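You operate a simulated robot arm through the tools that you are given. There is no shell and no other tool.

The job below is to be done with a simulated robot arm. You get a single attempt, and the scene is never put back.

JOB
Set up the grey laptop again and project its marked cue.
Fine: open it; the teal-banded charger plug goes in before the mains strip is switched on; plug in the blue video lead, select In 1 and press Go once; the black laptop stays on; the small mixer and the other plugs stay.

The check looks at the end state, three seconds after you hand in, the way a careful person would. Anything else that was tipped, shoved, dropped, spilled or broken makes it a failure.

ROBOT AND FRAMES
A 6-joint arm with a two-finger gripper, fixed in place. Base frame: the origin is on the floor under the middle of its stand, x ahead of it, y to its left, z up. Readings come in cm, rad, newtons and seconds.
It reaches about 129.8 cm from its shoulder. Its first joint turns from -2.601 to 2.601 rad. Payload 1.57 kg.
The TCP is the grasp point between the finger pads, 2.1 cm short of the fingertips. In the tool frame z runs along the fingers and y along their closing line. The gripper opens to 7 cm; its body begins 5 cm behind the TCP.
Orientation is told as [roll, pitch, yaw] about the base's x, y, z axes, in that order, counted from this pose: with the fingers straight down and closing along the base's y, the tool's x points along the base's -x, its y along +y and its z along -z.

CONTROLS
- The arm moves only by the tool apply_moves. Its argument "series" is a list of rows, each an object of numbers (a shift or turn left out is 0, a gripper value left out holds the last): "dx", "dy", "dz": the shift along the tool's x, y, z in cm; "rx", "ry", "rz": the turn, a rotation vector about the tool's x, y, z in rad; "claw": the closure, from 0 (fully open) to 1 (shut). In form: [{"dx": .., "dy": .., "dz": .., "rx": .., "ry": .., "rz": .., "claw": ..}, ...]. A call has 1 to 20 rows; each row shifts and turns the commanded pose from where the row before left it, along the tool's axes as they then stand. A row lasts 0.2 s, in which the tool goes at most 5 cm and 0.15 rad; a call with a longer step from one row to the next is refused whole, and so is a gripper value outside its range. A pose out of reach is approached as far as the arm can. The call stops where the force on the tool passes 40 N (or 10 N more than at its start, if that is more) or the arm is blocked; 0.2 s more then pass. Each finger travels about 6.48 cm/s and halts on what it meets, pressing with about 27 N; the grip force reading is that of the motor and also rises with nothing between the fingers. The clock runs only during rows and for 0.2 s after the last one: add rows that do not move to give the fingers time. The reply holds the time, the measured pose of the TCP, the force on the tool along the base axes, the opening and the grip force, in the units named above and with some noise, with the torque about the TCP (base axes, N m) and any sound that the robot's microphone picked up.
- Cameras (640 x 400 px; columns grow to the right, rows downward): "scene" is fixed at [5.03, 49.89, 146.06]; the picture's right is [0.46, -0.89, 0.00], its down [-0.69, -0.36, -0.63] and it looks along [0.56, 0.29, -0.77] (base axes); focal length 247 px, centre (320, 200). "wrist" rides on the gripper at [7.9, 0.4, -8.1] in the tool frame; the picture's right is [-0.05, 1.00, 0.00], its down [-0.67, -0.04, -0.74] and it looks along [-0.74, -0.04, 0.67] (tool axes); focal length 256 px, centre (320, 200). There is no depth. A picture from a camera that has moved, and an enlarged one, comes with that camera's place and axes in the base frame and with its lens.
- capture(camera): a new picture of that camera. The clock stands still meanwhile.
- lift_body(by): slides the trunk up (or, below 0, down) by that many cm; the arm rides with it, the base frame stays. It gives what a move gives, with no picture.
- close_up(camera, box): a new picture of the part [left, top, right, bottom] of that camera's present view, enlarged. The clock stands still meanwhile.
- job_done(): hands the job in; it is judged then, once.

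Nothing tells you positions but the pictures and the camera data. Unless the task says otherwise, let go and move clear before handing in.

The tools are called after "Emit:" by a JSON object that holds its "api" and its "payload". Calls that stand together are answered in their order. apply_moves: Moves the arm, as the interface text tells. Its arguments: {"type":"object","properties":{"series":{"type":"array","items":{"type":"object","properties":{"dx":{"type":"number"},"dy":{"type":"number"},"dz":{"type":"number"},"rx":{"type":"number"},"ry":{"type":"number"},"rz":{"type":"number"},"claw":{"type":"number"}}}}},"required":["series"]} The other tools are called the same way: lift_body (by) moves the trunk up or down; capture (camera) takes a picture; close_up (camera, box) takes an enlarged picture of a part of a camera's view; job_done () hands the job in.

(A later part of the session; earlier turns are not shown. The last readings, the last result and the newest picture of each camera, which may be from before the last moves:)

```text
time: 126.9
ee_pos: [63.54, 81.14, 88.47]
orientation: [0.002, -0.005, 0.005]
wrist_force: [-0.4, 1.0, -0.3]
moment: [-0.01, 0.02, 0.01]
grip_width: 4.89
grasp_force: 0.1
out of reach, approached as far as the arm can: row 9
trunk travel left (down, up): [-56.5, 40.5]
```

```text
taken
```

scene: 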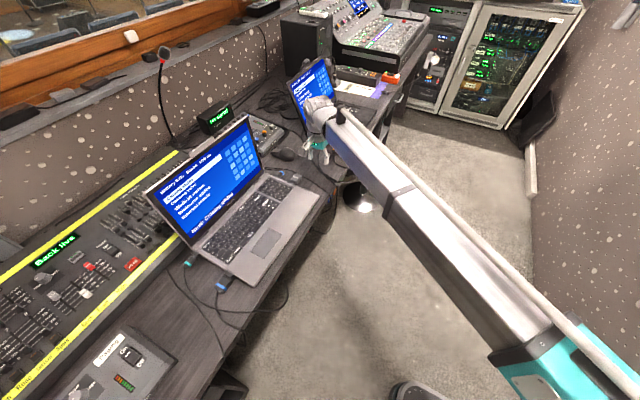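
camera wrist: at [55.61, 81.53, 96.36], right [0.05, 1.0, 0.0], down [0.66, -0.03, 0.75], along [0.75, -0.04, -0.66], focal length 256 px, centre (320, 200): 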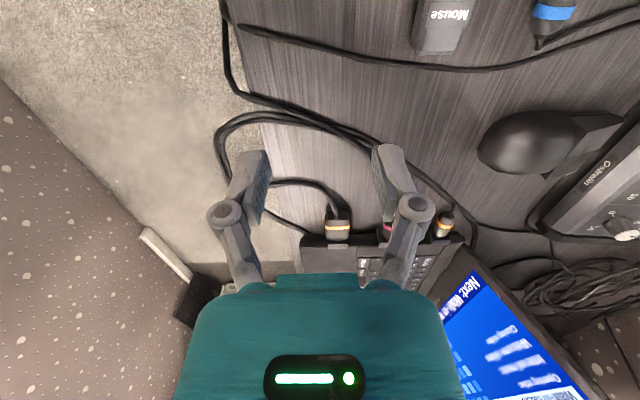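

Emit:
{"api": "close_up", "payload": {"camera": "wrist", "box": [310, 200, 370, 250]}}

Emit:
{"api": "apply_moves", "payload": {"series": [{"dy": 3}, {"dy": 2}, {}]}}

Emit:
{"api": "close_up", "payload": {"camera": "wrist", "box": [300, 195, 380, 255]}}

```text
8.00 times, centred on (340, 225) of wrist
camera zoom: at [55.61, 81.53, 96.36], right [0.05, 1.0, 0.0], down [0.66, -0.03, 0.75], along [0.75, -0.04, -0.66], focal length 2048 px, centre (160, 0)
```

zoom: 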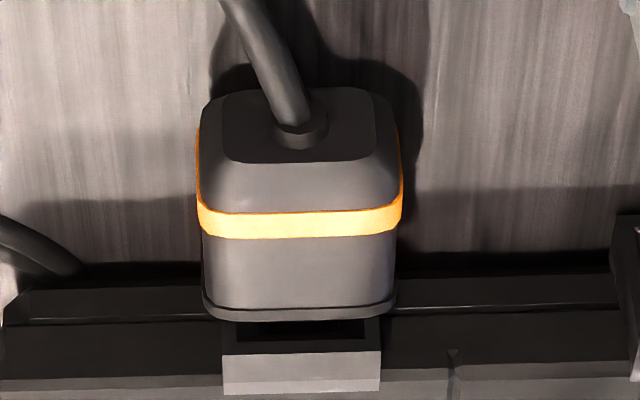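

```text
time: 127.7
ee_pos: [63.44, 86.23, 88.41]
orientation: [0.0, -0.008, 0.004]
wrist_force: [-0.6, 0.1, 0.7]
moment: [-0.04, -0.02, 0.0]
grip_width: 4.88
grasp_force: 0.0
trunk travel left (down, up): [-56.5, 40.5]
```

```text
6.67 times, centred on (340, 225) of wrist
camera zoom: at [55.61, 86.54, 96.37], right [0.05, 1.0, 0.0], down [0.66, -0.03, 0.75], along [0.75, -0.04, -0.66], focal length 1707 px, centre (187, 33)
```

zoom: 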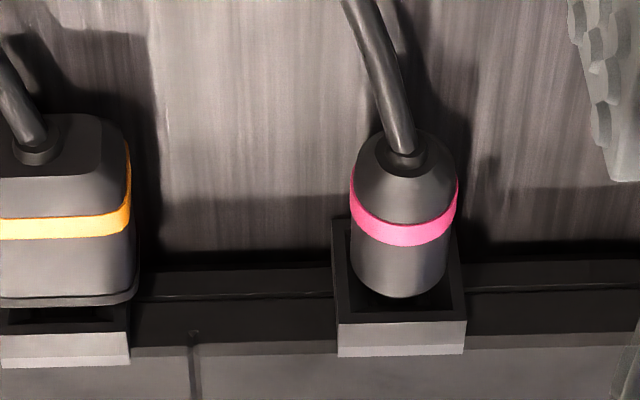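

Comparison: the blue plug is as deep as the orange reference (gap ≈0.7 vs 0.8 cm), but teal is ≈0.2 cm short of the crimson reference (0.63 vs 0.43). I'll go back and press the teal plug home from behind with closed fingertips.

Emit:
{"api": "apply_moves", "payload": {"series": [{"dy": -3.7, "claw": 1}, {"dy": -3.7, "claw": 1}, {"dx": 3, "dy": -3}, {"dx": 4}, {"dx": 4}, {"dx": 4}, {"dx": 4}, {"dx": 4}, {"dx": 4}, {"dx": 4}, {"dx": 4}, {"dx": 4}, {"dx": 4}, {"dx": 4}, {"dx": 4}, {"dx": 4}, {"dx": 4}, {"dx": 1}, {}]}}

Emit:
{"api": "apply_moves", "payload": {"series": [{"dy": 3.5}, {"dy": 3.5}, {"dy": 3.5}, {"dy": 3.5}, {"dy": 3.5}, {"dy": 3.5}, {"dy": 2.6}, {}]}}

Emit:
{"api": "capture", "payload": {"camera": "wrist"}}

```text
time: 131.7
ee_pos: [3.59, 75.7, 88.41]
orientation: [0.002, -0.007, 0.003]
wrist_force: [0.5, 0.0, -0.1]
moment: [0.0, -0.02, -0.02]
grip_width: 0.01
grasp_force: 27.5
out of reach, approached as far as the arm can: row 17
trunk travel left (down, up): [-56.5, 40.5]
```

```text
time: 133.5
ee_pos: [3.46, 99.23, 88.4]
orientation: [0.002, -0.007, 0.002]
wrist_force: [-0.4, 0.3, -0.8]
moment: [0.0, 0.03, -0.02]
grip_width: 0.01
grasp_force: 27.1
trunk travel left (down, up): [-56.5, 40.5]
```

```text
taken
camera wrist: at [-4.53, 99.65, 96.36], right [0.05, 1.0, 0.0], down [0.66, -0.03, 0.75], along [0.75, -0.04, -0.66], focal length 256 px, centre (320, 200)
```

wrist: 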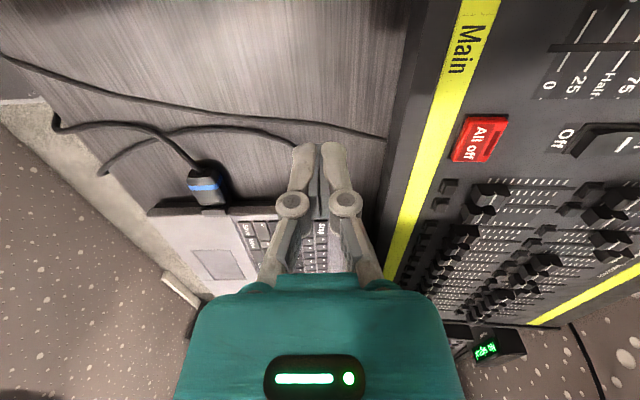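

Emit:
{"api": "apply_moves", "payload": {"series": [{"claw": 0, "dy": 0.3}, {"claw": 0}, {"claw": 0}, {"claw": 0}]}}

Emit:
{"api": "close_up", "payload": {"camera": "wrist", "box": [290, 150, 370, 210]}}

```text
time: 134.5
ee_pos: [3.42, 99.51, 88.36]
orientation: [0.003, -0.007, 0.003]
wrist_force: [0.7, -0.4, 0.6]
moment: [0.01, 0.01, 0.0]
grip_width: 6.97
grasp_force: 0.1
trunk travel left (down, up): [-56.5, 40.5]
```

```text
6.67 times, centred on (330, 180) of wrist
camera zoom: at [-4.55, 99.93, 96.38], right [0.05, 1.0, 0.0], down [0.66, -0.03, 0.75], along [0.75, -0.04, -0.66], focal length 1707 px, centre (253, 333)
```

zoom: 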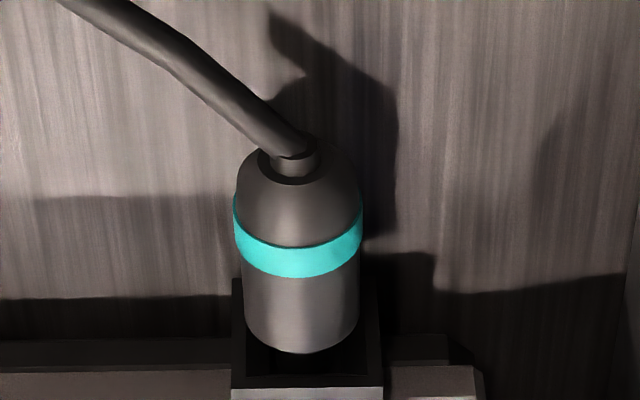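

Teal is straight and only ≈0.13 cm short of the crimson reference. I'll close the fingers, come down behind its tail and give a gentle push in +x.

Emit:
{"api": "apply_moves", "payload": {"series": [{"dx": -2.3, "claw": 1}, {"dx": -2.3, "claw": 1}, {"claw": 1}, {"claw": 1}]}}

Emit:
{"api": "lift_body", "payload": {"by": -8}}

Emit:
{"api": "lift_body", "payload": {"by": -2.7}}

Emit:
{"api": "capture", "payload": {"camera": "wrist"}}

```text
time: 135.5
ee_pos: [7.93, 99.58, 88.36]
orientation: [0.001, -0.008, 0.004]
wrist_force: [0.3, -0.2, -0.7]
moment: [-0.02, 0.01, -0.02]
grip_width: 0.0
grasp_force: 27.6
trunk travel left (down, up): [-56.5, 40.5]
```

```text
time: 136.7
ee_pos: [8.13, 99.47, 80.42]
orientation: [0.002, -0.006, 0.004]
wrist_force: [0.6, -0.2, 0.3]
moment: [0.0, 0.04, -0.02]
grip_width: 0.02
grasp_force: 27.3
trunk travel left (down, up): [-48.5, 48.5]
```

```text
time: 137.4
ee_pos: [8.03, 99.58, 77.74]
orientation: [0.002, -0.007, 0.005]
wrist_force: [-0.3, 0.9, -0.2]
moment: [-0.01, 0.01, 0.01]
grip_width: 0.0
grasp_force: 27.2
trunk travel left (down, up): [-45.8, 51.2]
```

```text
taken
camera wrist: at [0.04, 99.94, 85.68], right [0.05, 1.0, 0.0], down [0.66, -0.03, 0.75], along [0.75, -0.04, -0.66], focal length 256 px, centre (320, 200)
```

wrist: 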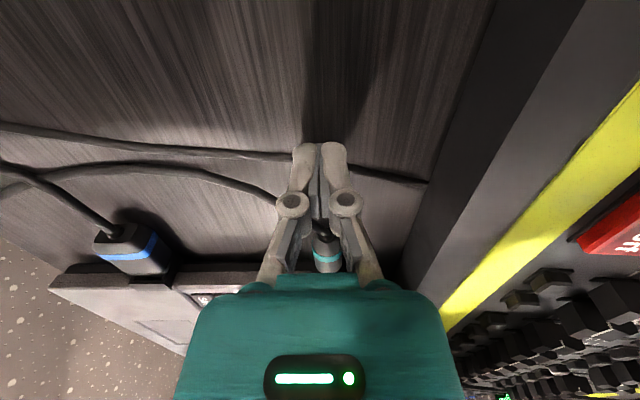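

Emit:
{"api": "apply_moves", "payload": {"series": [{"dx": -1, "claw": 1}, {"dx": -1, "claw": 1}, {"dx": -0.5, "claw": 1}, {"claw": 1}]}}

Emit:
{"api": "apply_moves", "payload": {"series": [{"dx": -0.3, "claw": 1}, {"dx": -0.3, "claw": 1}, {"claw": 1}]}}

Emit:
{"api": "close_up", "payload": {"camera": "wrist", "box": [260, 130, 400, 270]}}

```text
time: 138.4
ee_pos: [10.42, 99.57, 77.7]
orientation: [0.003, -0.006, 0.002]
wrist_force: [-0.3, -0.1, 0.0]
moment: [0.04, 0.0, 0.01]
grip_width: 0.0
grasp_force: 27.2
trunk travel left (down, up): [-45.8, 51.2]
```

```text
time: 139.2
ee_pos: [11.23, 99.63, 77.63]
orientation: [0.003, -0.005, 0.003]
wrist_force: [0.5, -0.6, 0.2]
moment: [0.04, 0.02, 0.0]
grip_width: 0.0
grasp_force: 26.6
trunk travel left (down, up): [-45.8, 51.2]
```

```text
2.86 times, centred on (330, 200) of wrist
camera zoom: at [3.18, 99.94, 85.68], right [0.05, 1.0, 0.0], down [0.66, -0.03, 0.75], along [0.75, -0.04, -0.66], focal length 731 px, centre (291, 200)
```

zoom: 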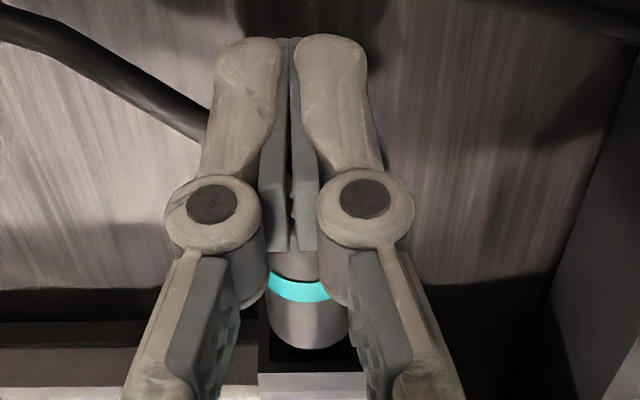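

Emit:
{"api": "apply_moves", "payload": {"series": [{"dx": -0.25, "claw": 1}, {"dx": -0.25, "claw": 1}, {"claw": 1}]}}

Emit:
{"api": "apply_moves", "payload": {"series": [{"dx": -0.2, "claw": 1}, {"dx": -0.2, "claw": 1}, {"claw": 1}]}}

Emit:
{"api": "apply_moves", "payload": {"series": [{"dx": -0.2, "claw": 1}, {"claw": 1}]}}

```text
time: 140.0
ee_pos: [11.62, 99.66, 77.74]
orientation: [0.002, -0.005, 0.002]
wrist_force: [0.4, 0.4, 0.7]
moment: [0.01, -0.02, 0.0]
grip_width: 0.0
grasp_force: 26.8
trunk travel left (down, up): [-45.8, 51.2]
```

```text
time: 140.8
ee_pos: [12.11, 99.41, 77.69]
orientation: [0.002, -0.01, 0.003]
wrist_force: [0.3, 0.0, 0.4]
moment: [0.01, 0.03, -0.03]
grip_width: 0.0
grasp_force: 27.3
trunk travel left (down, up): [-45.8, 51.2]
```

```text
time: 141.4
ee_pos: [12.28, 99.6, 77.7]
orientation: [0.002, -0.007, 0.004]
wrist_force: [0.1, 0.3, -0.1]
moment: [-0.02, -0.01, 0.0]
grip_width: 0.01
grasp_force: 26.8
trunk travel left (down, up): [-45.8, 51.2]
```

Emit:
{"api": "close_up", "payload": {"camera": "wrist", "box": [260, 130, 400, 270]}}

Emit:
{"api": "apply_moves", "payload": {"series": [{"dx": -0.2, "claw": 1}, {"claw": 1}]}}

Emit:
{"api": "apply_moves", "payload": {"series": [{"dx": -0.2, "claw": 1}, {"claw": 1}]}}

```text
2.86 times, centred on (330, 200) of wrist
camera zoom: at [4.27, 99.95, 85.68], right [0.05, 1.0, 0.0], down [0.66, -0.03, 0.75], along [0.75, -0.04, -0.66], focal length 731 px, centre (291, 200)
```

zoom: 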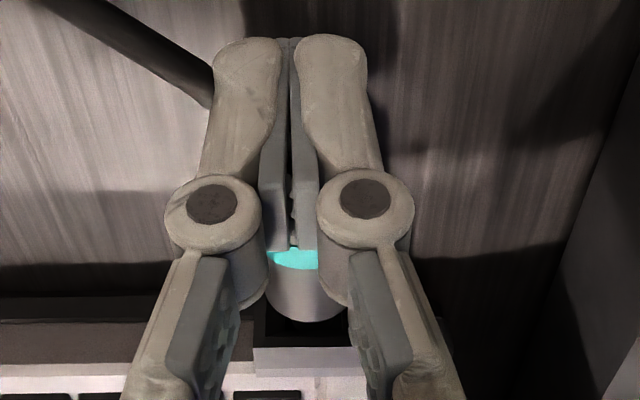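

```text
time: 142.0
ee_pos: [12.3, 99.52, 77.53]
orientation: [0.001, -0.007, 0.003]
wrist_force: [0.3, 1.0, -0.2]
moment: [0.01, -0.01, -0.01]
grip_width: 0.0
grasp_force: 26.8
trunk travel left (down, up): [-45.8, 51.2]
```

```text
time: 142.6
ee_pos: [12.64, 99.6, 77.71]
orientation: [0.0, -0.006, 0.005]
wrist_force: [0.5, 1.3, -0.3]
moment: [0.01, -0.05, 0.0]
grip_width: 0.0
grasp_force: 27.0
trunk travel left (down, up): [-45.8, 51.2]
```

Emit:
{"api": "apply_moves", "payload": {"series": [{"dx": -0.2, "claw": 1}, {"claw": 1}]}}

Emit:
{"api": "apply_moves", "payload": {"series": [{"dx": -0.2, "claw": 1}, {"claw": 1}]}}

Emit:
{"api": "close_up", "payload": {"camera": "wrist", "box": [260, 130, 400, 270]}}

```text
time: 143.2
ee_pos: [12.8, 99.62, 77.62]
orientation: [0.002, -0.008, 0.004]
wrist_force: [0.5, -0.4, -0.2]
moment: [0.02, 0.0, 0.04]
grip_width: 0.01
grasp_force: 26.6
trunk travel left (down, up): [-45.8, 51.2]
```

```text
time: 143.8
ee_pos: [12.92, 99.57, 77.58]
orientation: [0.002, -0.005, 0.006]
wrist_force: [-3.4, -1.6, 0.1]
moment: [-0.01, 0.06, -0.01]
grip_width: 0.59
grasp_force: 26.9
trunk travel left (down, up): [-45.8, 51.2]
```

```text
2.86 times, centred on (330, 200) of wrist
camera zoom: at [4.96, 99.96, 85.68], right [0.05, 1.0, 0.0], down [0.66, -0.03, 0.75], along [0.75, -0.04, -0.66], focal length 731 px, centre (291, 200)
```

zoom: 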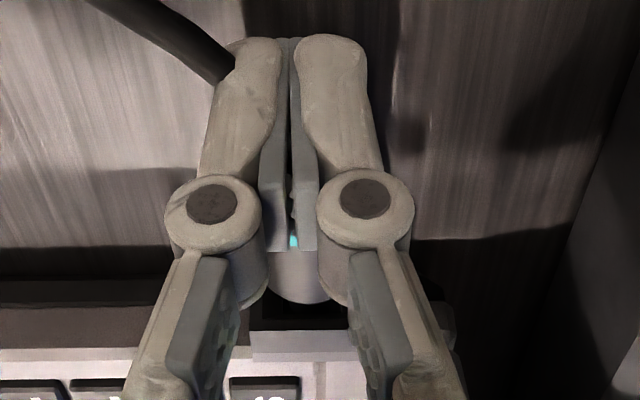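

Emit:
{"api": "apply_moves", "payload": {"series": [{"dx": -0.15, "claw": 1}, {"claw": 1}]}}

Emit:
{"api": "apply_moves", "payload": {"series": [{"dx": -0.15, "claw": 1}, {"claw": 1}]}}

Emit:
{"api": "close_up", "payload": {"camera": "scene", "box": [240, 160, 320, 220]}}

```text
time: 144.4
ee_pos: [13.02, 99.67, 77.78]
orientation: [0.001, -0.004, 0.006]
wrist_force: [-10.2, 0.4, -0.8]
moment: [-0.01, 0.2, 0.03]
grip_width: 0.61
grasp_force: 27.4
trunk travel left (down, up): [-45.8, 51.2]
```

```text
time: 145.0
ee_pos: [13.07, 99.67, 77.61]
orientation: [0.001, -0.008, 0.004]
wrist_force: [-11.7, 3.4, 2.4]
moment: [0.06, 0.16, 0.01]
grip_width: 0.61
grasp_force: 27.0
trunk travel left (down, up): [-45.8, 51.2]
```

```text
6.67 times, centred on (280, 190) of scene
camera zoom: at [5.03, 49.89, 146.06], right [0.46, -0.89, 0.0], down [-0.69, -0.36, -0.63], along [0.56, 0.29, -0.77], focal length 1644 px, centre (587, 267)
```

zoom: 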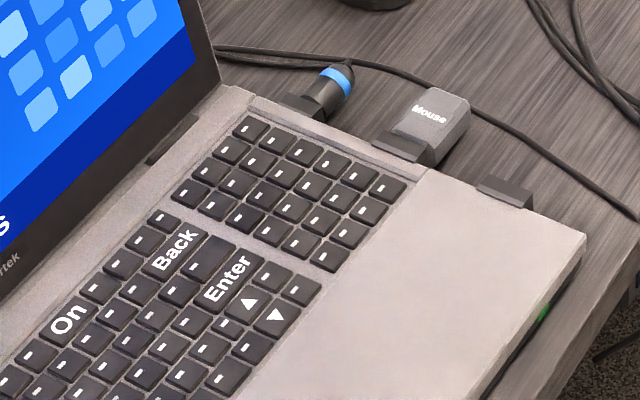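

Emit:
{"api": "apply_moves", "payload": {"series": [{"dx": 0.5, "claw": 1}, {"dx": 2, "claw": 1}, {"dx": 2, "claw": 1}, {"claw": 1}]}}

Emit:
{"api": "lift_body", "payload": {"by": 10.7}}

Emit:
{"api": "apply_moves", "payload": {"series": [{"dx": 2.5, "claw": 0}, {"dx": 2.5, "claw": 0}, {"claw": 0}, {"claw": 0}]}}

Emit:
{"api": "close_up", "payload": {"camera": "wrist", "box": [290, 150, 370, 210]}}

```text
time: 146.0
ee_pos: [8.74, 99.56, 77.68]
orientation: [0.001, -0.007, 0.003]
wrist_force: [0.5, 0.4, -0.4]
moment: [0.01, -0.01, -0.02]
grip_width: 0.01
grasp_force: 26.8
trunk travel left (down, up): [-45.8, 51.2]
```

```text
time: 147.4
ee_pos: [8.82, 99.68, 88.42]
orientation: [0.003, -0.008, 0.003]
wrist_force: [-0.2, 0.5, -0.2]
moment: [0.0, 0.0, 0.01]
grip_width: 0.01
grasp_force: 26.9
trunk travel left (down, up): [-56.5, 40.5]
```

```text
time: 148.4
ee_pos: [3.88, 99.51, 88.39]
orientation: [0.003, -0.007, 0.004]
wrist_force: [-0.5, 1.0, -0.5]
moment: [-0.02, 0.05, 0.02]
grip_width: 7.0
grasp_force: 0.0
trunk travel left (down, up): [-56.5, 40.5]
```

```text
6.67 times, centred on (330, 180) of wrist
camera zoom: at [-4.16, 99.99, 96.38], right [0.05, 1.0, 0.0], down [0.66, -0.03, 0.75], along [0.75, -0.04, -0.66], focal length 1707 px, centre (253, 333)
```

zoom: 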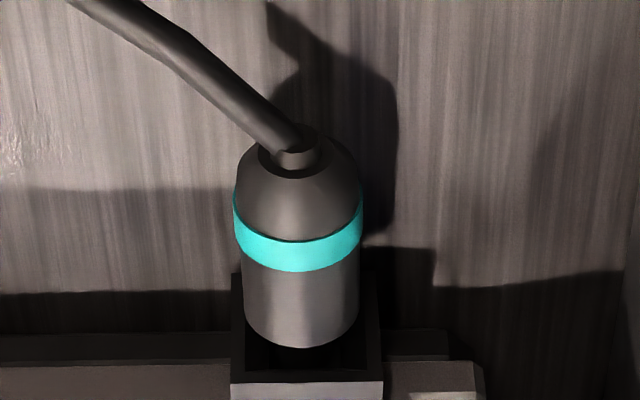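

No relative movement under a 10–12 N push: the teal plug is bottomed and straight, so it is seated. Moving on to the mains strip.

Emit:
{"api": "apply_moves", "payload": {"series": [{"dx": -1.75, "dy": -2.95, "claw": 1}, {"dx": -1.75, "dy": -2.95, "claw": 1}, {"dx": -1.75, "dy": -2.95, "claw": 1}, {"dx": -1.75, "dy": -2.95}, {"dx": -1.75, "dy": -2.95}, {"dx": -1.75, "dy": -2.95}, {"dx": -1.75, "dy": -2.95}, {"dx": -1.75, "dy": -2.95}, {"dx": -1.75, "dy": -2.95}, {"dx": -1.75, "dy": -2.95}, {}]}}

Emit:
{"api": "apply_moves", "payload": {"series": [{"rz": -0.1428}, {"rz": -0.1428}, {"rz": -0.1428}, {"rz": -0.1428}, {"rz": -0.1428}, {"rz": -0.1428}, {"rz": -0.1428}, {"rz": -0.1428}, {"rz": -0.1428}, {"rz": -0.1428}, {"rz": -0.1428}, {}]}}

Emit:
{"api": "apply_moves", "payload": {"series": [{"ry": -0.15}, {"ry": -0.15}, {"ry": -0.15}, {"ry": -0.15}, {"ry": -0.15}, {"ry": -0.15}, {"ry": -0.15}, {"ry": -0.15}, {"ry": -0.1}, {}]}}

```text
time: 150.8
ee_pos: [21.54, 70.21, 88.31]
orientation: [0.002, -0.006, 0.006]
wrist_force: [-0.1, -0.1, -0.5]
moment: [0.0, -0.04, -0.02]
grip_width: 0.0
grasp_force: 27.1
trunk travel left (down, up): [-56.5, 40.5]
```

```text
time: 153.4
ee_pos: [21.49, 70.13, 88.37]
orientation: [-0.008, -0.002, 1.577]
wrist_force: [0.6, 0.7, 0.1]
moment: [0.01, 0.01, -0.02]
grip_width: 0.0
grasp_force: 27.1
trunk travel left (down, up): [-56.5, 40.5]
```

```text
time: 155.6
ee_pos: [21.44, 70.1, 102.09]
orientation: [-0.022, -1.299, 1.598]
wrist_force: [-0.7, -0.2, -0.8]
moment: [0.05, -0.01, -0.05]
grip_width: 0.0
grasp_force: 26.9
out of reach, approached as far as the arm can: row 2, 3, 4, 5, 6, 7, 8, 9
trunk travel left (down, up): [-56.5, 40.5]
```

Emit:
{"api": "apply_moves", "payload": {"series": [{"ry": -0.135}, {"ry": -0.135}, {"dz": -1.2}, {}]}}

Emit:
{"api": "lift_body", "payload": {"by": -20}}

Emit:
{"api": "capture", "payload": {"camera": "scene"}}

Emit:
{"api": "capture", "payload": {"camera": "wrist"}}

```text
time: 156.6
ee_pos: [21.44, 68.97, 106.97]
orientation: [-1.418, -1.565, 2.991]
wrist_force: [-0.1, -0.7, -0.2]
moment: [-0.03, 0.02, 0.01]
grip_width: 0.0
grasp_force: 26.9
out of reach, approached as far as the arm can: row 1, 2
trunk travel left (down, up): [-56.5, 40.5]
```

```text
time: 158.8
ee_pos: [21.41, 68.98, 86.97]
orientation: [-1.351, -1.565, 2.924]
wrist_force: [-0.1, 0.1, 0.0]
moment: [-0.02, -0.01, -0.05]
grip_width: 0.02
grasp_force: 27.1
trunk travel left (down, up): [-36.5, 60.5]
```

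```text
taken
```

scene: 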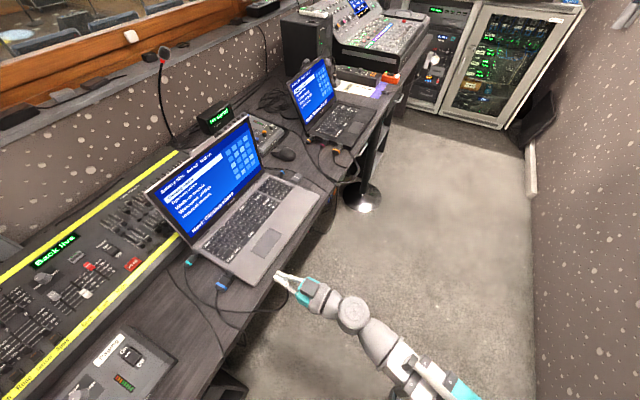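

```text
taken
camera wrist: at [21.14, 60.86, 78.98], right [-1.0, 0.0, 0.05], down [0.03, -0.74, 0.67], along [0.03, 0.67, 0.74], focal length 256 px, centre (320, 200)
```

wrist: 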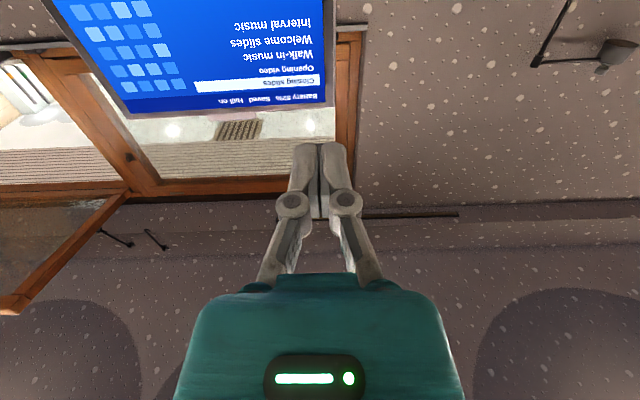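

Emit:
{"api": "lift_body", "payload": {"by": -20.5}}

Emit:
{"api": "capture", "payload": {"camera": "wrist"}}

Emit:
{"api": "close_up", "payload": {"camera": "wrist", "box": [200, 0, 440, 170]}}

Emit:
{"api": "capture", "payload": {"camera": "scene"}}

```text
time: 161.0
ee_pos: [21.4, 68.99, 66.42]
orientation: [-1.351, -1.565, 2.924]
wrist_force: [0.3, -0.4, 0.1]
moment: [0.0, 0.02, 0.02]
grip_width: 0.02
grasp_force: 27.3
trunk travel left (down, up): [-16.0, 81.0]
```

```text
taken
camera wrist: at [21.14, 60.86, 58.48], right [-1.0, 0.0, 0.05], down [0.03, -0.74, 0.67], along [0.03, 0.67, 0.74], focal length 256 px, centre (320, 200)
```

wrist: 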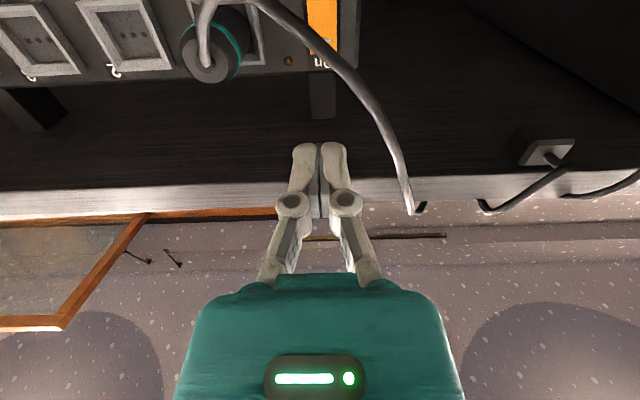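

```text
2.35 times, centred on (320, 85) of wrist
camera zoom: at [21.14, 60.86, 58.48], right [-1.0, 0.0, 0.05], down [0.03, -0.74, 0.67], along [0.03, 0.67, 0.74], focal length 602 px, centre (320, 471)
```

zoom: 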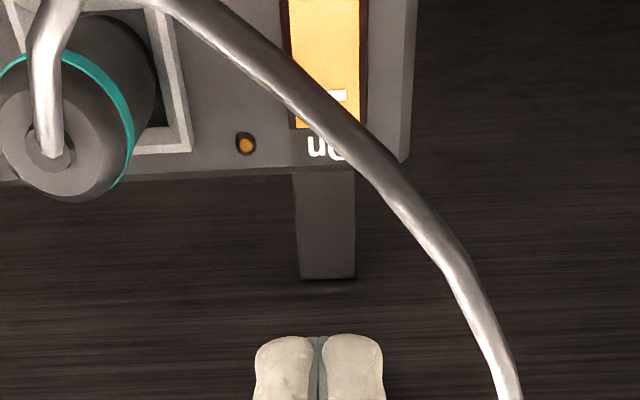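

```text
taken
```

scene: 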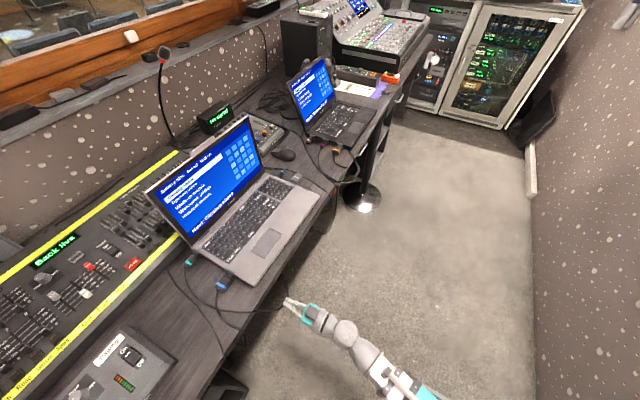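

I can see the rocker clearly: its On end top edge is at z≈65.2, x≈21.15. I align (TCP z≈64.8), then advance toward it.

Emit:
{"api": "lift_body", "payload": {"by": -1.6}}

Emit:
{"api": "apply_moves", "payload": {"series": [{"dy": 0.25, "dz": 2}, {"dz": 2}, {"dz": 2}, {"dz": 2}, {}]}}

Emit:
{"api": "capture", "payload": {"camera": "wrist"}}

Emit:
{"api": "close_up", "payload": {"camera": "wrist", "box": [240, 60, 400, 180]}}

```text
time: 161.6
ee_pos: [21.43, 69.02, 64.91]
orientation: [-1.348, -1.564, 2.924]
wrist_force: [-0.5, 0.8, 0.4]
moment: [-0.01, 0.02, 0.03]
grip_width: 0.01
grasp_force: 27.2
trunk travel left (down, up): [-14.4, 82.6]
```

```text
time: 162.8
ee_pos: [21.18, 77.0, 64.81]
orientation: [-1.383, -1.565, 2.957]
wrist_force: [0.1, 1.0, 0.0]
moment: [-0.02, -0.02, 0.0]
grip_width: 0.0
grasp_force: 27.1
trunk travel left (down, up): [-14.4, 82.6]
```

```text
taken
camera wrist: at [20.86, 68.86, 56.88], right [-1.0, 0.0, 0.05], down [0.03, -0.74, 0.67], along [0.03, 0.67, 0.74], focal length 256 px, centre (320, 200)
```

wrist: 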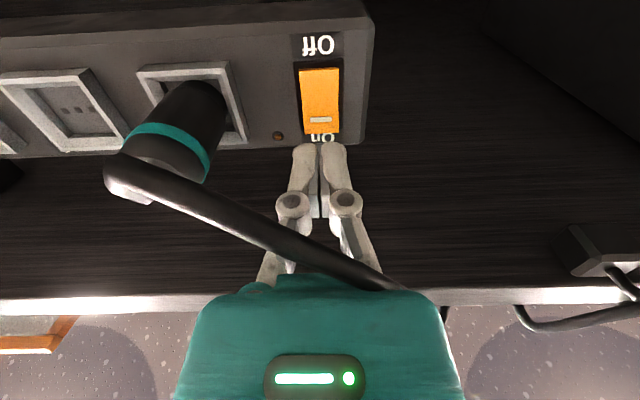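

```text
3.33 times, centred on (320, 120) of wrist
camera zoom: at [20.86, 68.86, 56.88], right [-1.0, 0.0, 0.05], down [0.03, -0.74, 0.67], along [0.03, 0.67, 0.74], focal length 853 px, centre (320, 467)
```

zoom: 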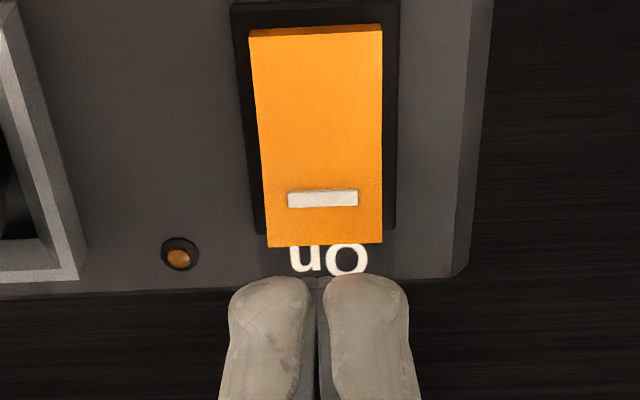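

Perfectly aligned with the On half. Raising 0.2 and advancing in small steps until it clicks.

Emit:
{"api": "lift_body", "payload": {"by": 0.2}}

Emit:
{"api": "apply_moves", "payload": {"series": [{"dz": 0.7}, {"dz": 0.7}, {}]}}

Emit:
{"api": "apply_moves", "payload": {"series": [{"dz": 0.3}, {}]}}

Emit:
{"api": "apply_moves", "payload": {"series": [{"dz": 0.3}, {}]}}

Emit:
{"api": "close_up", "payload": {"camera": "wrist", "box": [240, 60, 400, 180]}}

```text
time: 163.3
ee_pos: [21.26, 76.89, 65.14]
orientation: [-1.384, -1.564, 2.958]
wrist_force: [-0.5, 0.1, -0.4]
moment: [0.03, 0.0, 0.04]
grip_width: 0.0
grasp_force: 26.8
trunk travel left (down, up): [-14.6, 82.4]
```

```text
time: 164.1
ee_pos: [21.18, 78.34, 64.91]
orientation: [-1.321, -1.563, 2.895]
wrist_force: [0.9, 0.6, -0.2]
moment: [0.03, -0.04, -0.03]
grip_width: 0.0
grasp_force: 27.2
trunk travel left (down, up): [-14.6, 82.4]
```

```text
time: 164.7
ee_pos: [21.09, 78.69, 65.16]
orientation: [-1.375, -1.564, 2.951]
wrist_force: [-0.8, 0.3, 1.3]
moment: [0.0, 0.01, -0.01]
grip_width: 0.0
grasp_force: 26.8
trunk travel left (down, up): [-14.6, 82.4]
```

```text
time: 165.3
ee_pos: [21.26, 79.07, 65.01]
orientation: [-1.337, -1.563, 2.912]
wrist_force: [0.6, -0.6, 0.1]
moment: [0.03, 0.03, 0.02]
grip_width: 0.0
grasp_force: 26.6
trunk travel left (down, up): [-14.6, 82.4]
```

```text
3.33 times, centred on (320, 120) of wrist
camera zoom: at [20.86, 70.86, 57.07], right [-1.0, 0.0, 0.05], down [0.03, -0.74, 0.67], along [0.03, 0.67, 0.74], focal length 853 px, centre (320, 467)
```

zoom: 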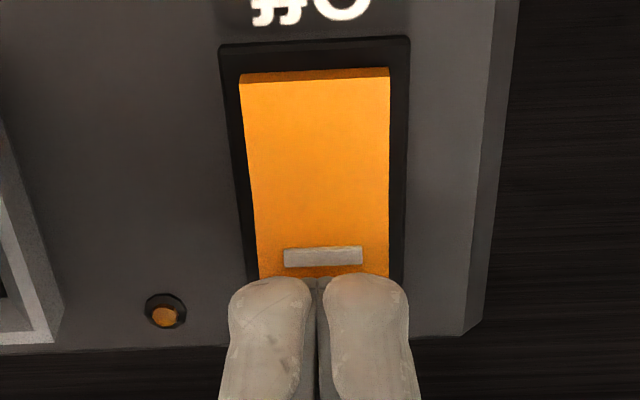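

Emit:
{"api": "apply_moves", "payload": {"series": [{"dz": 0.3}, {}]}}

Emit:
{"api": "apply_moves", "payload": {"series": [{"dz": 0.3}, {}]}}

Emit:
{"api": "close_up", "payload": {"camera": "wrist", "box": [240, 60, 400, 180]}}

```text
time: 165.9
ee_pos: [21.19, 79.28, 65.06]
orientation: [-1.392, -1.563, 2.966]
wrist_force: [0.6, 0.0, -0.1]
moment: [0.06, 0.01, -0.01]
grip_width: 0.0
grasp_force: 26.7
trunk travel left (down, up): [-14.6, 82.4]
```

```text
time: 166.5
ee_pos: [21.1, 79.49, 65.05]
orientation: [-1.377, -1.564, 2.949]
wrist_force: [-0.6, -0.2, 0.6]
moment: [0.01, 0.0, -0.02]
grip_width: 0.0
grasp_force: 27.0
trunk travel left (down, up): [-14.6, 82.4]
```

```text
3.33 times, centred on (320, 120) of wrist
camera zoom: at [20.83, 71.45, 57.08], right [-1.0, 0.0, 0.05], down [0.03, -0.74, 0.67], along [0.03, 0.67, 0.74], focal length 853 px, centre (320, 467)
```

zoom: 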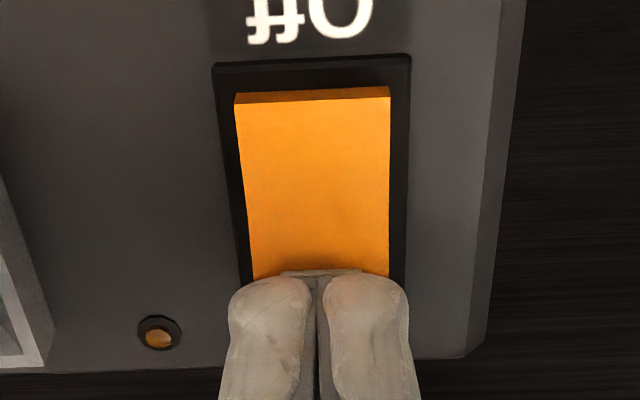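

The rocker is already tilting with little force. A bit further.

Emit:
{"api": "apply_moves", "payload": {"series": [{"dz": 0.25}, {}]}}

Emit:
{"api": "close_up", "payload": {"camera": "wrist", "box": [240, 60, 400, 180]}}

Emit:
{"api": "apply_moves", "payload": {"series": [{"dz": 0.25}, {}]}}

Emit:
{"api": "close_up", "payload": {"camera": "wrist", "box": [240, 60, 400, 180]}}

```text
time: 167.1
ee_pos: [21.24, 79.81, 64.99]
orientation: [-1.363, -1.565, 2.935]
wrist_force: [-1.0, -2.1, 0.5]
moment: [0.04, 0.0, -0.01]
grip_width: 0.0
grasp_force: 27.4
trunk travel left (down, up): [-14.6, 82.4]
```

```text
3.33 times, centred on (320, 120) of wrist
camera zoom: at [20.84, 71.7, 57.08], right [-1.0, 0.0, 0.05], down [0.03, -0.74, 0.67], along [0.03, 0.67, 0.74], focal length 853 px, centre (320, 467)
```

zoom: 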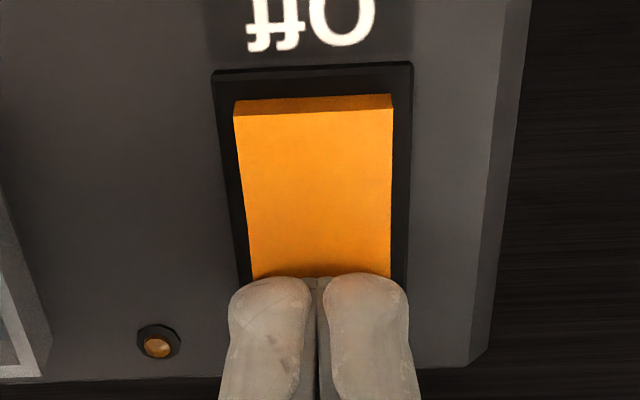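

```text
time: 167.7
ee_pos: [21.21, 80.17, 65.02]
orientation: [-1.338, -1.565, 2.914]
wrist_force: [0.1, -8.2, -2.1]
moment: [-0.1, -0.03, -0.06]
grip_width: 0.6
grasp_force: 28.7
trunk travel left (down, up): [-14.6, 82.4]
```

```text
3.33 times, centred on (320, 120) of wrist
camera zoom: at [20.84, 71.89, 57.08], right [-1.0, 0.0, 0.05], down [0.03, -0.74, 0.67], along [0.03, 0.67, 0.74], focal length 853 px, centre (320, 467)
```

zoom: 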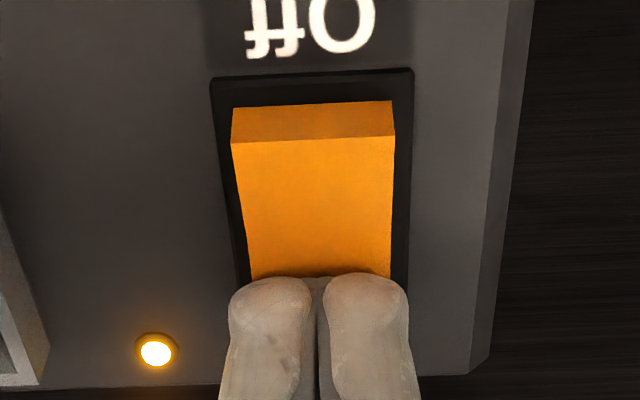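

The lamp is lit: the strip is on. Retreating straight back, then checking the laptop's screen for charging.

Emit:
{"api": "apply_moves", "payload": {"series": [{"dz": -0.5}, {"dz": -2}, {"dz": -2.5}, {"dz": -2.5}, {"dz": -2.5}, {}]}}

Emit:
{"api": "close_up", "payload": {"camera": "wrist", "box": [220, 0, 440, 150]}}

Emit:
{"api": "close_up", "payload": {"camera": "scene", "box": [130, 100, 330, 290]}}

```text
time: 169.1
ee_pos: [21.16, 70.15, 65.03]
orientation: [-1.256, -1.564, 2.831]
wrist_force: [-0.1, -0.2, 1.1]
moment: [0.02, 0.0, -0.03]
grip_width: 0.02
grasp_force: 28.5
trunk travel left (down, up): [-14.6, 82.4]
```

```text
2.67 times, centred on (330, 75) of wrist
camera zoom: at [20.89, 62.0, 57.07], right [-1.0, 0.0, 0.05], down [0.03, -0.74, 0.67], along [0.03, 0.67, 0.74], focal length 683 px, centre (293, 533)
```

zoom: 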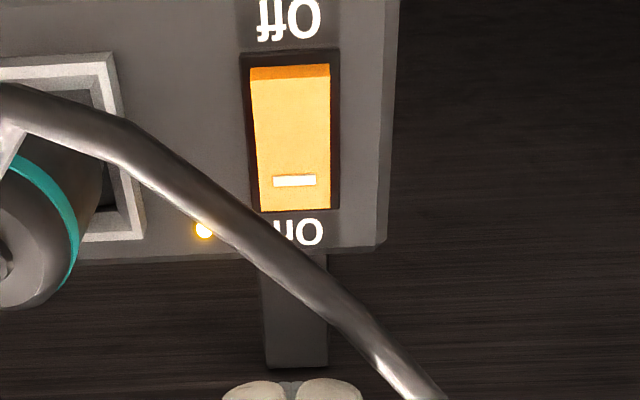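

```text
2.11 times, centred on (230, 195) of scene
camera zoom: at [5.03, 49.89, 146.06], right [0.46, -0.89, 0.0], down [-0.69, -0.36, -0.63], along [0.56, 0.29, -0.77], focal length 519 px, centre (510, 210)
```

zoom: 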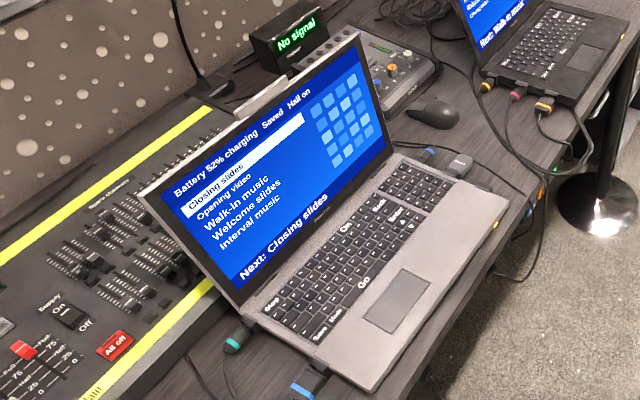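

The laptop now says "Battery 52% charging", so the teal charger is properly in. Next: select In 1 on the desk-edge selector. Moving there in front of the desk and looking.

Emit:
{"api": "apply_moves", "payload": {"series": [{"dy": -3.5, "dz": -0.5}, {"dy": -3.5, "dz": -0.5}, {"dy": -3.5, "dz": -0.5}, {"dy": -3.5, "dz": -0.5}, {"dy": -3.5, "dz": -0.5}, {"dy": -3.5, "dz": -0.5}, {"dy": -3.5, "dz": -0.5}, {"dy": -3.5, "dz": -0.5}, {"dy": -3.5, "dz": -0.5}, {"dy": -3.5, "dz": -0.5}, {"dy": -3.5, "dz": -0.5}, {"dy": -3.5, "dz": -0.5}, {}]}}

Emit:
{"api": "lift_body", "payload": {"by": 4}}

Emit:
{"api": "capture", "payload": {"camera": "wrist"}}

Emit:
{"api": "capture", "payload": {"camera": "scene"}}

```text
time: 171.9
ee_pos: [63.31, 64.1, 65.11]
orientation: [-1.609, -1.567, -3.1]
wrist_force: [0.1, 0.5, 0.3]
moment: [0.0, 0.0, 0.03]
grip_width: 0.02
grasp_force: 28.2
out of reach, approached as far as the arm can: row 12
trunk travel left (down, up): [-14.6, 82.4]
```

```text
time: 172.8
ee_pos: [63.33, 64.27, 69.04]
orientation: [-1.606, -1.567, -3.103]
wrist_force: [-0.6, -0.1, -0.5]
moment: [-0.03, -0.02, -0.01]
grip_width: 0.0
grasp_force: 28.8
trunk travel left (down, up): [-18.6, 78.4]
```

```text
taken
camera wrist: at [63.0, 56.08, 61.09], right [-1.0, 0.0, 0.05], down [0.03, -0.74, 0.67], along [0.03, 0.67, 0.74], focal length 256 px, centre (320, 200)
```

wrist: 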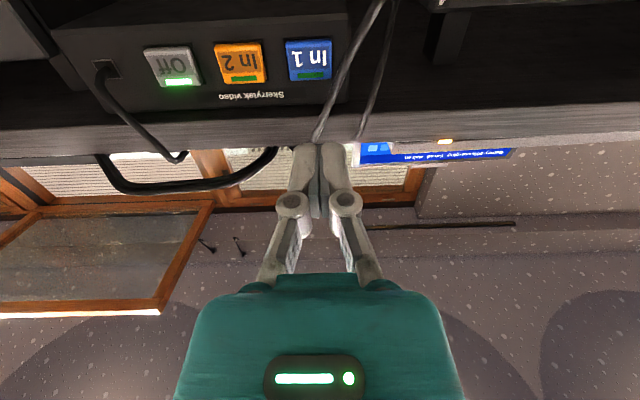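

```text
taken
```

scene: 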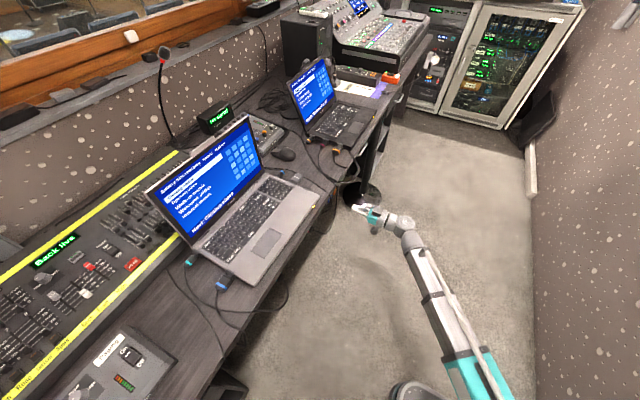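

In 1 is at about (64.15, 76.0, 67.95). Aligning the closed fingertips and advancing.

Emit:
{"api": "lift_body", "payload": {"by": -1.1}}

Emit:
{"api": "apply_moves", "payload": {"series": [{"dy": -0.8, "dz": 1.5}, {"dz": 2}, {"dz": 2}, {"dz": 1.5}, {}]}}

Emit:
{"api": "capture", "payload": {"camera": "wrist"}}

Emit:
{"api": "close_up", "payload": {"camera": "wrist", "box": [220, 40, 400, 180]}}

```text
time: 173.3
ee_pos: [63.37, 64.15, 67.88]
orientation: [-1.604, -1.565, -3.101]
wrist_force: [-0.4, 0.3, -0.2]
moment: [0.0, 0.03, 0.0]
grip_width: 0.01
grasp_force: 28.4
trunk travel left (down, up): [-17.5, 79.5]
```

```text
time: 174.5
ee_pos: [64.13, 71.26, 68.03]
orientation: [-1.655, -1.566, -3.057]
wrist_force: [0.0, 0.5, -0.1]
moment: [0.0, -0.02, -0.01]
grip_width: 0.0
grasp_force: 28.3
trunk travel left (down, up): [-17.5, 79.5]
```

```text
taken
camera wrist: at [63.77, 63.17, 59.99], right [-1.0, 0.0, 0.05], down [0.03, -0.75, 0.67], along [0.03, 0.67, 0.74], focal length 256 px, centre (320, 200)
```

wrist: 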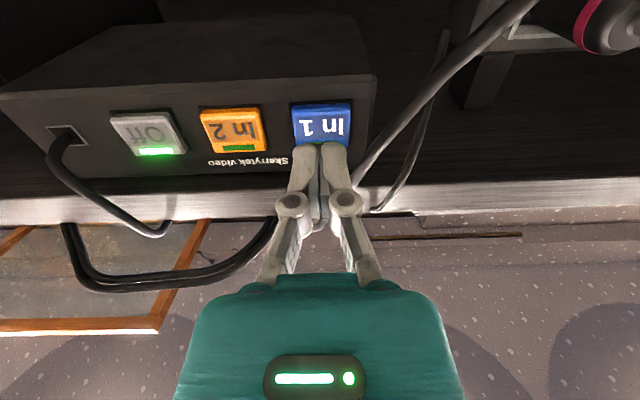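

```text
2.86 times, centred on (310, 110) of wrist
camera zoom: at [63.77, 63.17, 59.99], right [-1.0, 0.0, 0.05], down [0.03, -0.75, 0.67], along [0.03, 0.67, 0.74], focal length 731 px, centre (349, 457)
```

zoom: 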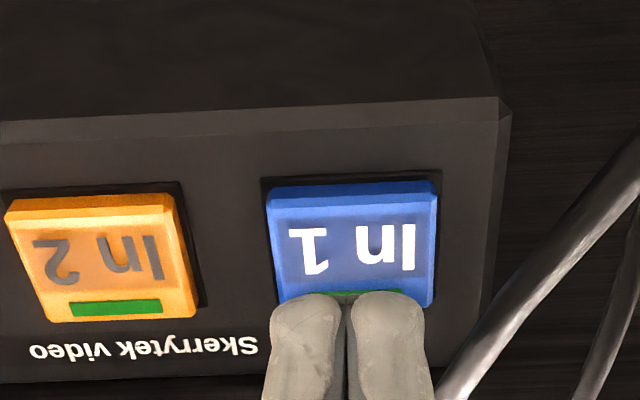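

Emit:
{"api": "lift_body", "payload": {"by": -0.3}}

Emit:
{"api": "apply_moves", "payload": {"series": [{"dz": 0.5}, {"dz": 0.5}, {}]}}

Emit:
{"api": "apply_moves", "payload": {"series": [{"dz": 0.3}, {}]}}

Emit:
{"api": "apply_moves", "payload": {"series": [{"dz": 0.3}, {}]}}

Emit:
{"api": "close_up", "payload": {"camera": "wrist", "box": [220, 40, 400, 180]}}

```text
time: 175.1
ee_pos: [64.07, 71.28, 67.7]
orientation: [-1.653, -1.566, -3.057]
wrist_force: [0.0, 0.6, -0.2]
moment: [-0.01, -0.03, 0.01]
grip_width: 0.0
grasp_force: 28.5
trunk travel left (down, up): [-17.2, 79.8]
```

```text
time: 175.9
ee_pos: [64.05, 72.31, 67.68]
orientation: [-1.615, -1.566, -3.092]
wrist_force: [-0.2, -0.1, -0.2]
moment: [-0.01, 0.03, -0.01]
grip_width: 0.02
grasp_force: 28.8
trunk travel left (down, up): [-17.2, 79.8]
```

```text
time: 176.5
ee_pos: [64.1, 72.42, 67.68]
orientation: [-1.636, -1.566, -3.074]
wrist_force: [1.1, -0.5, 0.3]
moment: [-0.01, 0.01, -0.02]
grip_width: 0.0
grasp_force: 29.0
trunk travel left (down, up): [-17.2, 79.8]
```

```text
time: 177.1
ee_pos: [64.2, 72.81, 67.72]
orientation: [-1.679, -1.566, -3.03]
wrist_force: [-0.1, 0.7, -0.8]
moment: [0.05, -0.02, 0.02]
grip_width: 0.0
grasp_force: 28.9
trunk travel left (down, up): [-17.2, 79.8]
```

```text
2.86 times, centred on (310, 110) of wrist
camera zoom: at [63.77, 64.76, 59.69], right [-1.0, 0.0, 0.05], down [0.03, -0.75, 0.67], along [0.03, 0.67, 0.74], focal length 731 px, centre (349, 457)
```

zoom: 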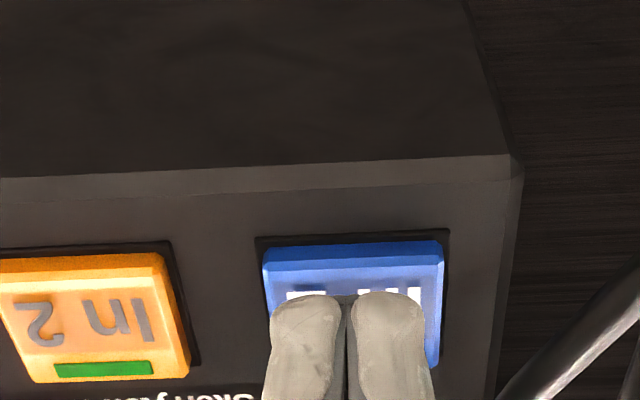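

Emit:
{"api": "apply_moves", "payload": {"series": [{"dz": 0.25}, {}]}}

Emit:
{"api": "apply_moves", "payload": {"series": [{"dz": 0.2}, {}]}}

Emit:
{"api": "close_up", "payload": {"camera": "wrist", "box": [160, 40, 400, 180]}}

```text
time: 177.7
ee_pos: [64.13, 73.19, 67.66]
orientation: [-1.65, -1.566, -3.057]
wrist_force: [0.0, 0.5, -0.4]
moment: [-0.02, -0.01, -0.02]
grip_width: 0.0
grasp_force: 28.8
trunk travel left (down, up): [-17.2, 79.8]
```

```text
time: 178.3
ee_pos: [64.05, 73.28, 67.68]
orientation: [-1.603, -1.566, -3.107]
wrist_force: [0.3, 0.7, -0.1]
moment: [0.02, 0.01, 0.02]
grip_width: 0.0
grasp_force: 28.6
trunk travel left (down, up): [-17.2, 79.8]
```

```text
2.67 times, centred on (280, 110) of wrist
camera zoom: at [63.76, 65.2, 59.69], right [-1.0, 0.0, 0.05], down [0.03, -0.74, 0.67], along [0.03, 0.67, 0.74], focal length 683 px, centre (427, 440)
```

zoom: 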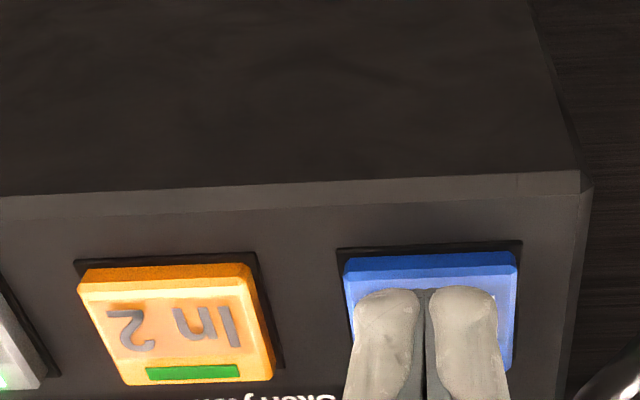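

Emit:
{"api": "apply_moves", "payload": {"series": [{"dz": 0.2}, {}]}}

Emit:
{"api": "apply_moves", "payload": {"series": [{"dz": 0.2}, {}]}}

Emit:
{"api": "close_up", "payload": {"camera": "wrist", "box": [100, 60, 400, 200]}}

```text
time: 178.9
ee_pos: [63.93, 73.5, 67.6]
orientation: [-1.643, -1.567, -3.065]
wrist_force: [-0.7, -0.5, 0.5]
moment: [-0.01, -0.04, -0.03]
grip_width: 0.0
grasp_force: 28.2
trunk travel left (down, up): [-17.2, 79.8]
```

```text
time: 179.5
ee_pos: [64.1, 73.71, 67.71]
orientation: [-1.651, -1.565, -3.055]
wrist_force: [0.0, 0.2, -0.1]
moment: [0.0, 0.01, 0.0]
grip_width: 0.59
grasp_force: 28.8
trunk travel left (down, up): [-17.2, 79.8]
```

```text
2.13 times, centred on (250, 130) of wrist
camera zoom: at [63.76, 65.61, 59.69], right [-1.0, 0.0, 0.05], down [0.03, -0.75, 0.67], along [0.03, 0.67, 0.74], focal length 546 px, centre (469, 349)
```

zoom: 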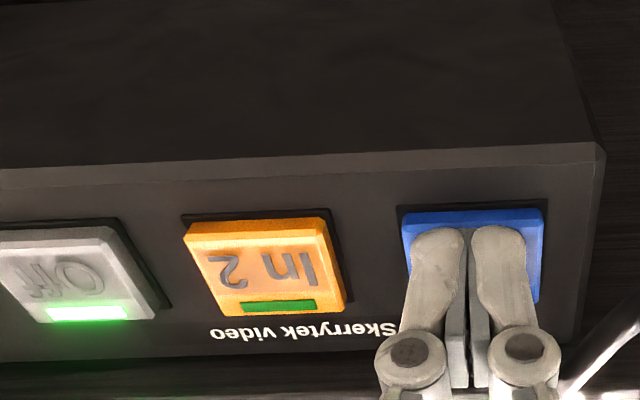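

Emit:
{"api": "apply_moves", "payload": {"series": [{"dz": 0.2}, {}]}}

Emit:
{"api": "close_up", "payload": {"camera": "wrist", "box": [100, 60, 400, 200]}}

Emit:
{"api": "close_up", "payload": {"camera": "scene", "box": [190, 95, 250, 140]}}

```text
time: 180.1
ee_pos: [64.12, 73.91, 67.78]
orientation: [-1.659, -1.566, -3.05]
wrist_force: [-0.3, -2.9, -0.8]
moment: [-0.01, 0.01, -0.01]
grip_width: 0.62
grasp_force: 28.6
trunk travel left (down, up): [-17.2, 79.8]
heard: click
```

```text
2.13 times, centred on (250, 130) of wrist
camera zoom: at [63.76, 65.79, 59.69], right [-1.0, 0.0, 0.05], down [0.03, -0.75, 0.67], along [0.03, 0.67, 0.74], focal length 546 px, centre (469, 349)
```

zoom: 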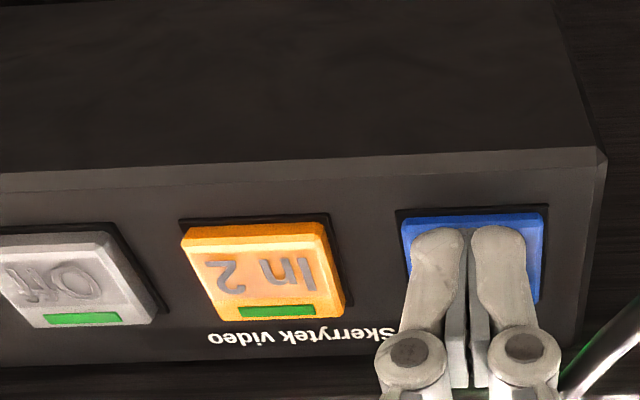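

```text
8.89 times, centred on (220, 118) of scene
camera zoom: at [5.03, 49.89, 146.06], right [0.46, -0.89, 0.0], down [-0.69, -0.36, -0.63], along [0.56, 0.29, -0.77], focal length 2192 px, centre (1209, 933)
```

zoom: 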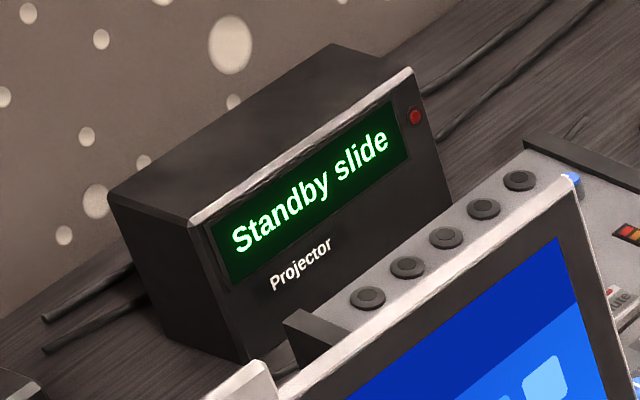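

Click heard: In 1 is selected and the projector box shows "Standby slide" from the grey laptop. Retreating, then I'll press Go once.

Emit:
{"api": "apply_moves", "payload": {"series": [{"dz": -0.5}, {"dz": -2}, {"dz": -2.5}, {"dz": -2.5}, {"dz": -2}, {}]}}

Emit:
{"api": "close_up", "payload": {"camera": "wrist", "box": [140, 0, 400, 150]}}

Emit:
{"api": "close_up", "payload": {"camera": "scene", "box": [180, 170, 330, 290]}}

```text
time: 181.5
ee_pos: [64.16, 64.38, 67.76]
orientation: [-1.768, -1.564, -2.94]
wrist_force: [-0.2, 0.3, 0.4]
moment: [-0.03, 0.01, -0.02]
grip_width: 0.0
grasp_force: 28.4
trunk travel left (down, up): [-17.2, 79.8]
```

```text
2.46 times, centred on (270, 75) of wrist
camera zoom: at [63.82, 56.29, 59.7], right [-1.0, 0.0, 0.05], down [0.03, -0.75, 0.67], along [0.03, 0.67, 0.74], focal length 630 px, centre (443, 508)
```

zoom: 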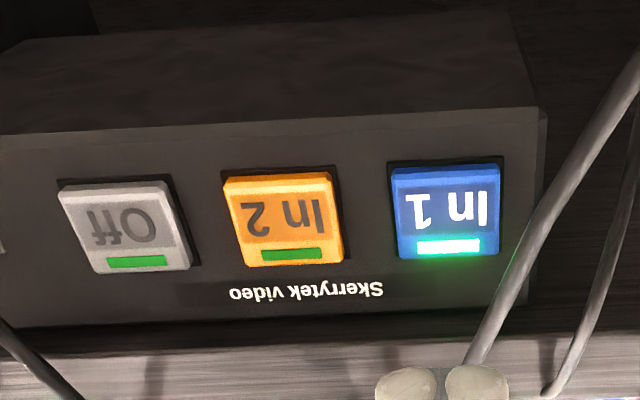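

```text
3.33 times, centred on (255, 230) of scene
camera zoom: at [5.03, 49.89, 146.06], right [0.46, -0.89, 0.0], down [-0.69, -0.36, -0.63], along [0.56, 0.29, -0.77], focal length 822 px, centre (537, 100)
```

zoom: 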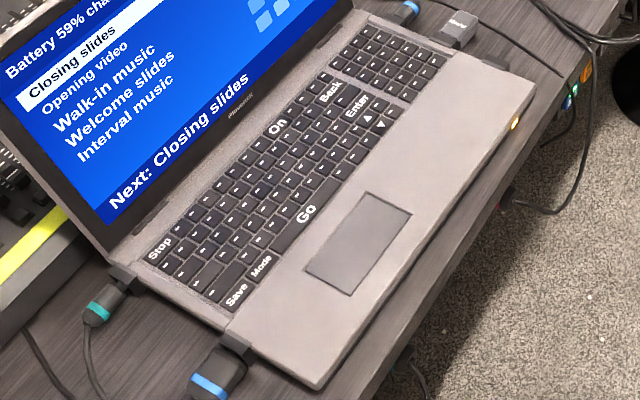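

In 1's lamp is lit. Now I raise the arm, tilt the fingers to mostly-down, and move above the grey laptop's Go key (about x=32, y=88.9).

Emit:
{"api": "lift_body", "payload": {"by": 35}}

Emit:
{"api": "apply_moves", "payload": {"series": [{"ry": 0.1065}, {"ry": 0.1065}, {"ry": 0.1065}, {"ry": 0.1065}, {"ry": 0.1065}, {"ry": 0.1065}, {"ry": 0.1065}, {"ry": 0.1065}, {"ry": 0.1065}, {"ry": 0.1065}, {}]}}

```text
time: 184.9
ee_pos: [64.01, 64.47, 102.74]
orientation: [-1.767, -1.566, -2.941]
wrist_force: [0.4, -0.1, -0.1]
moment: [-0.04, -0.02, 0.04]
grip_width: 0.02
grasp_force: 28.2
trunk travel left (down, up): [-52.2, 44.8]
```

```text
time: 187.3
ee_pos: [64.15, 64.41, 86.45]
orientation: [-0.007, -0.505, 1.578]
wrist_force: [-0.6, 0.4, 0.8]
moment: [0.01, 0.0, 0.0]
grip_width: 0.0
grasp_force: 28.4
out of reach, approached as far as the arm can: row 1, 2, 3, 4, 5, 6, 7, 8, 9, 10
trunk travel left (down, up): [-52.2, 44.8]
```

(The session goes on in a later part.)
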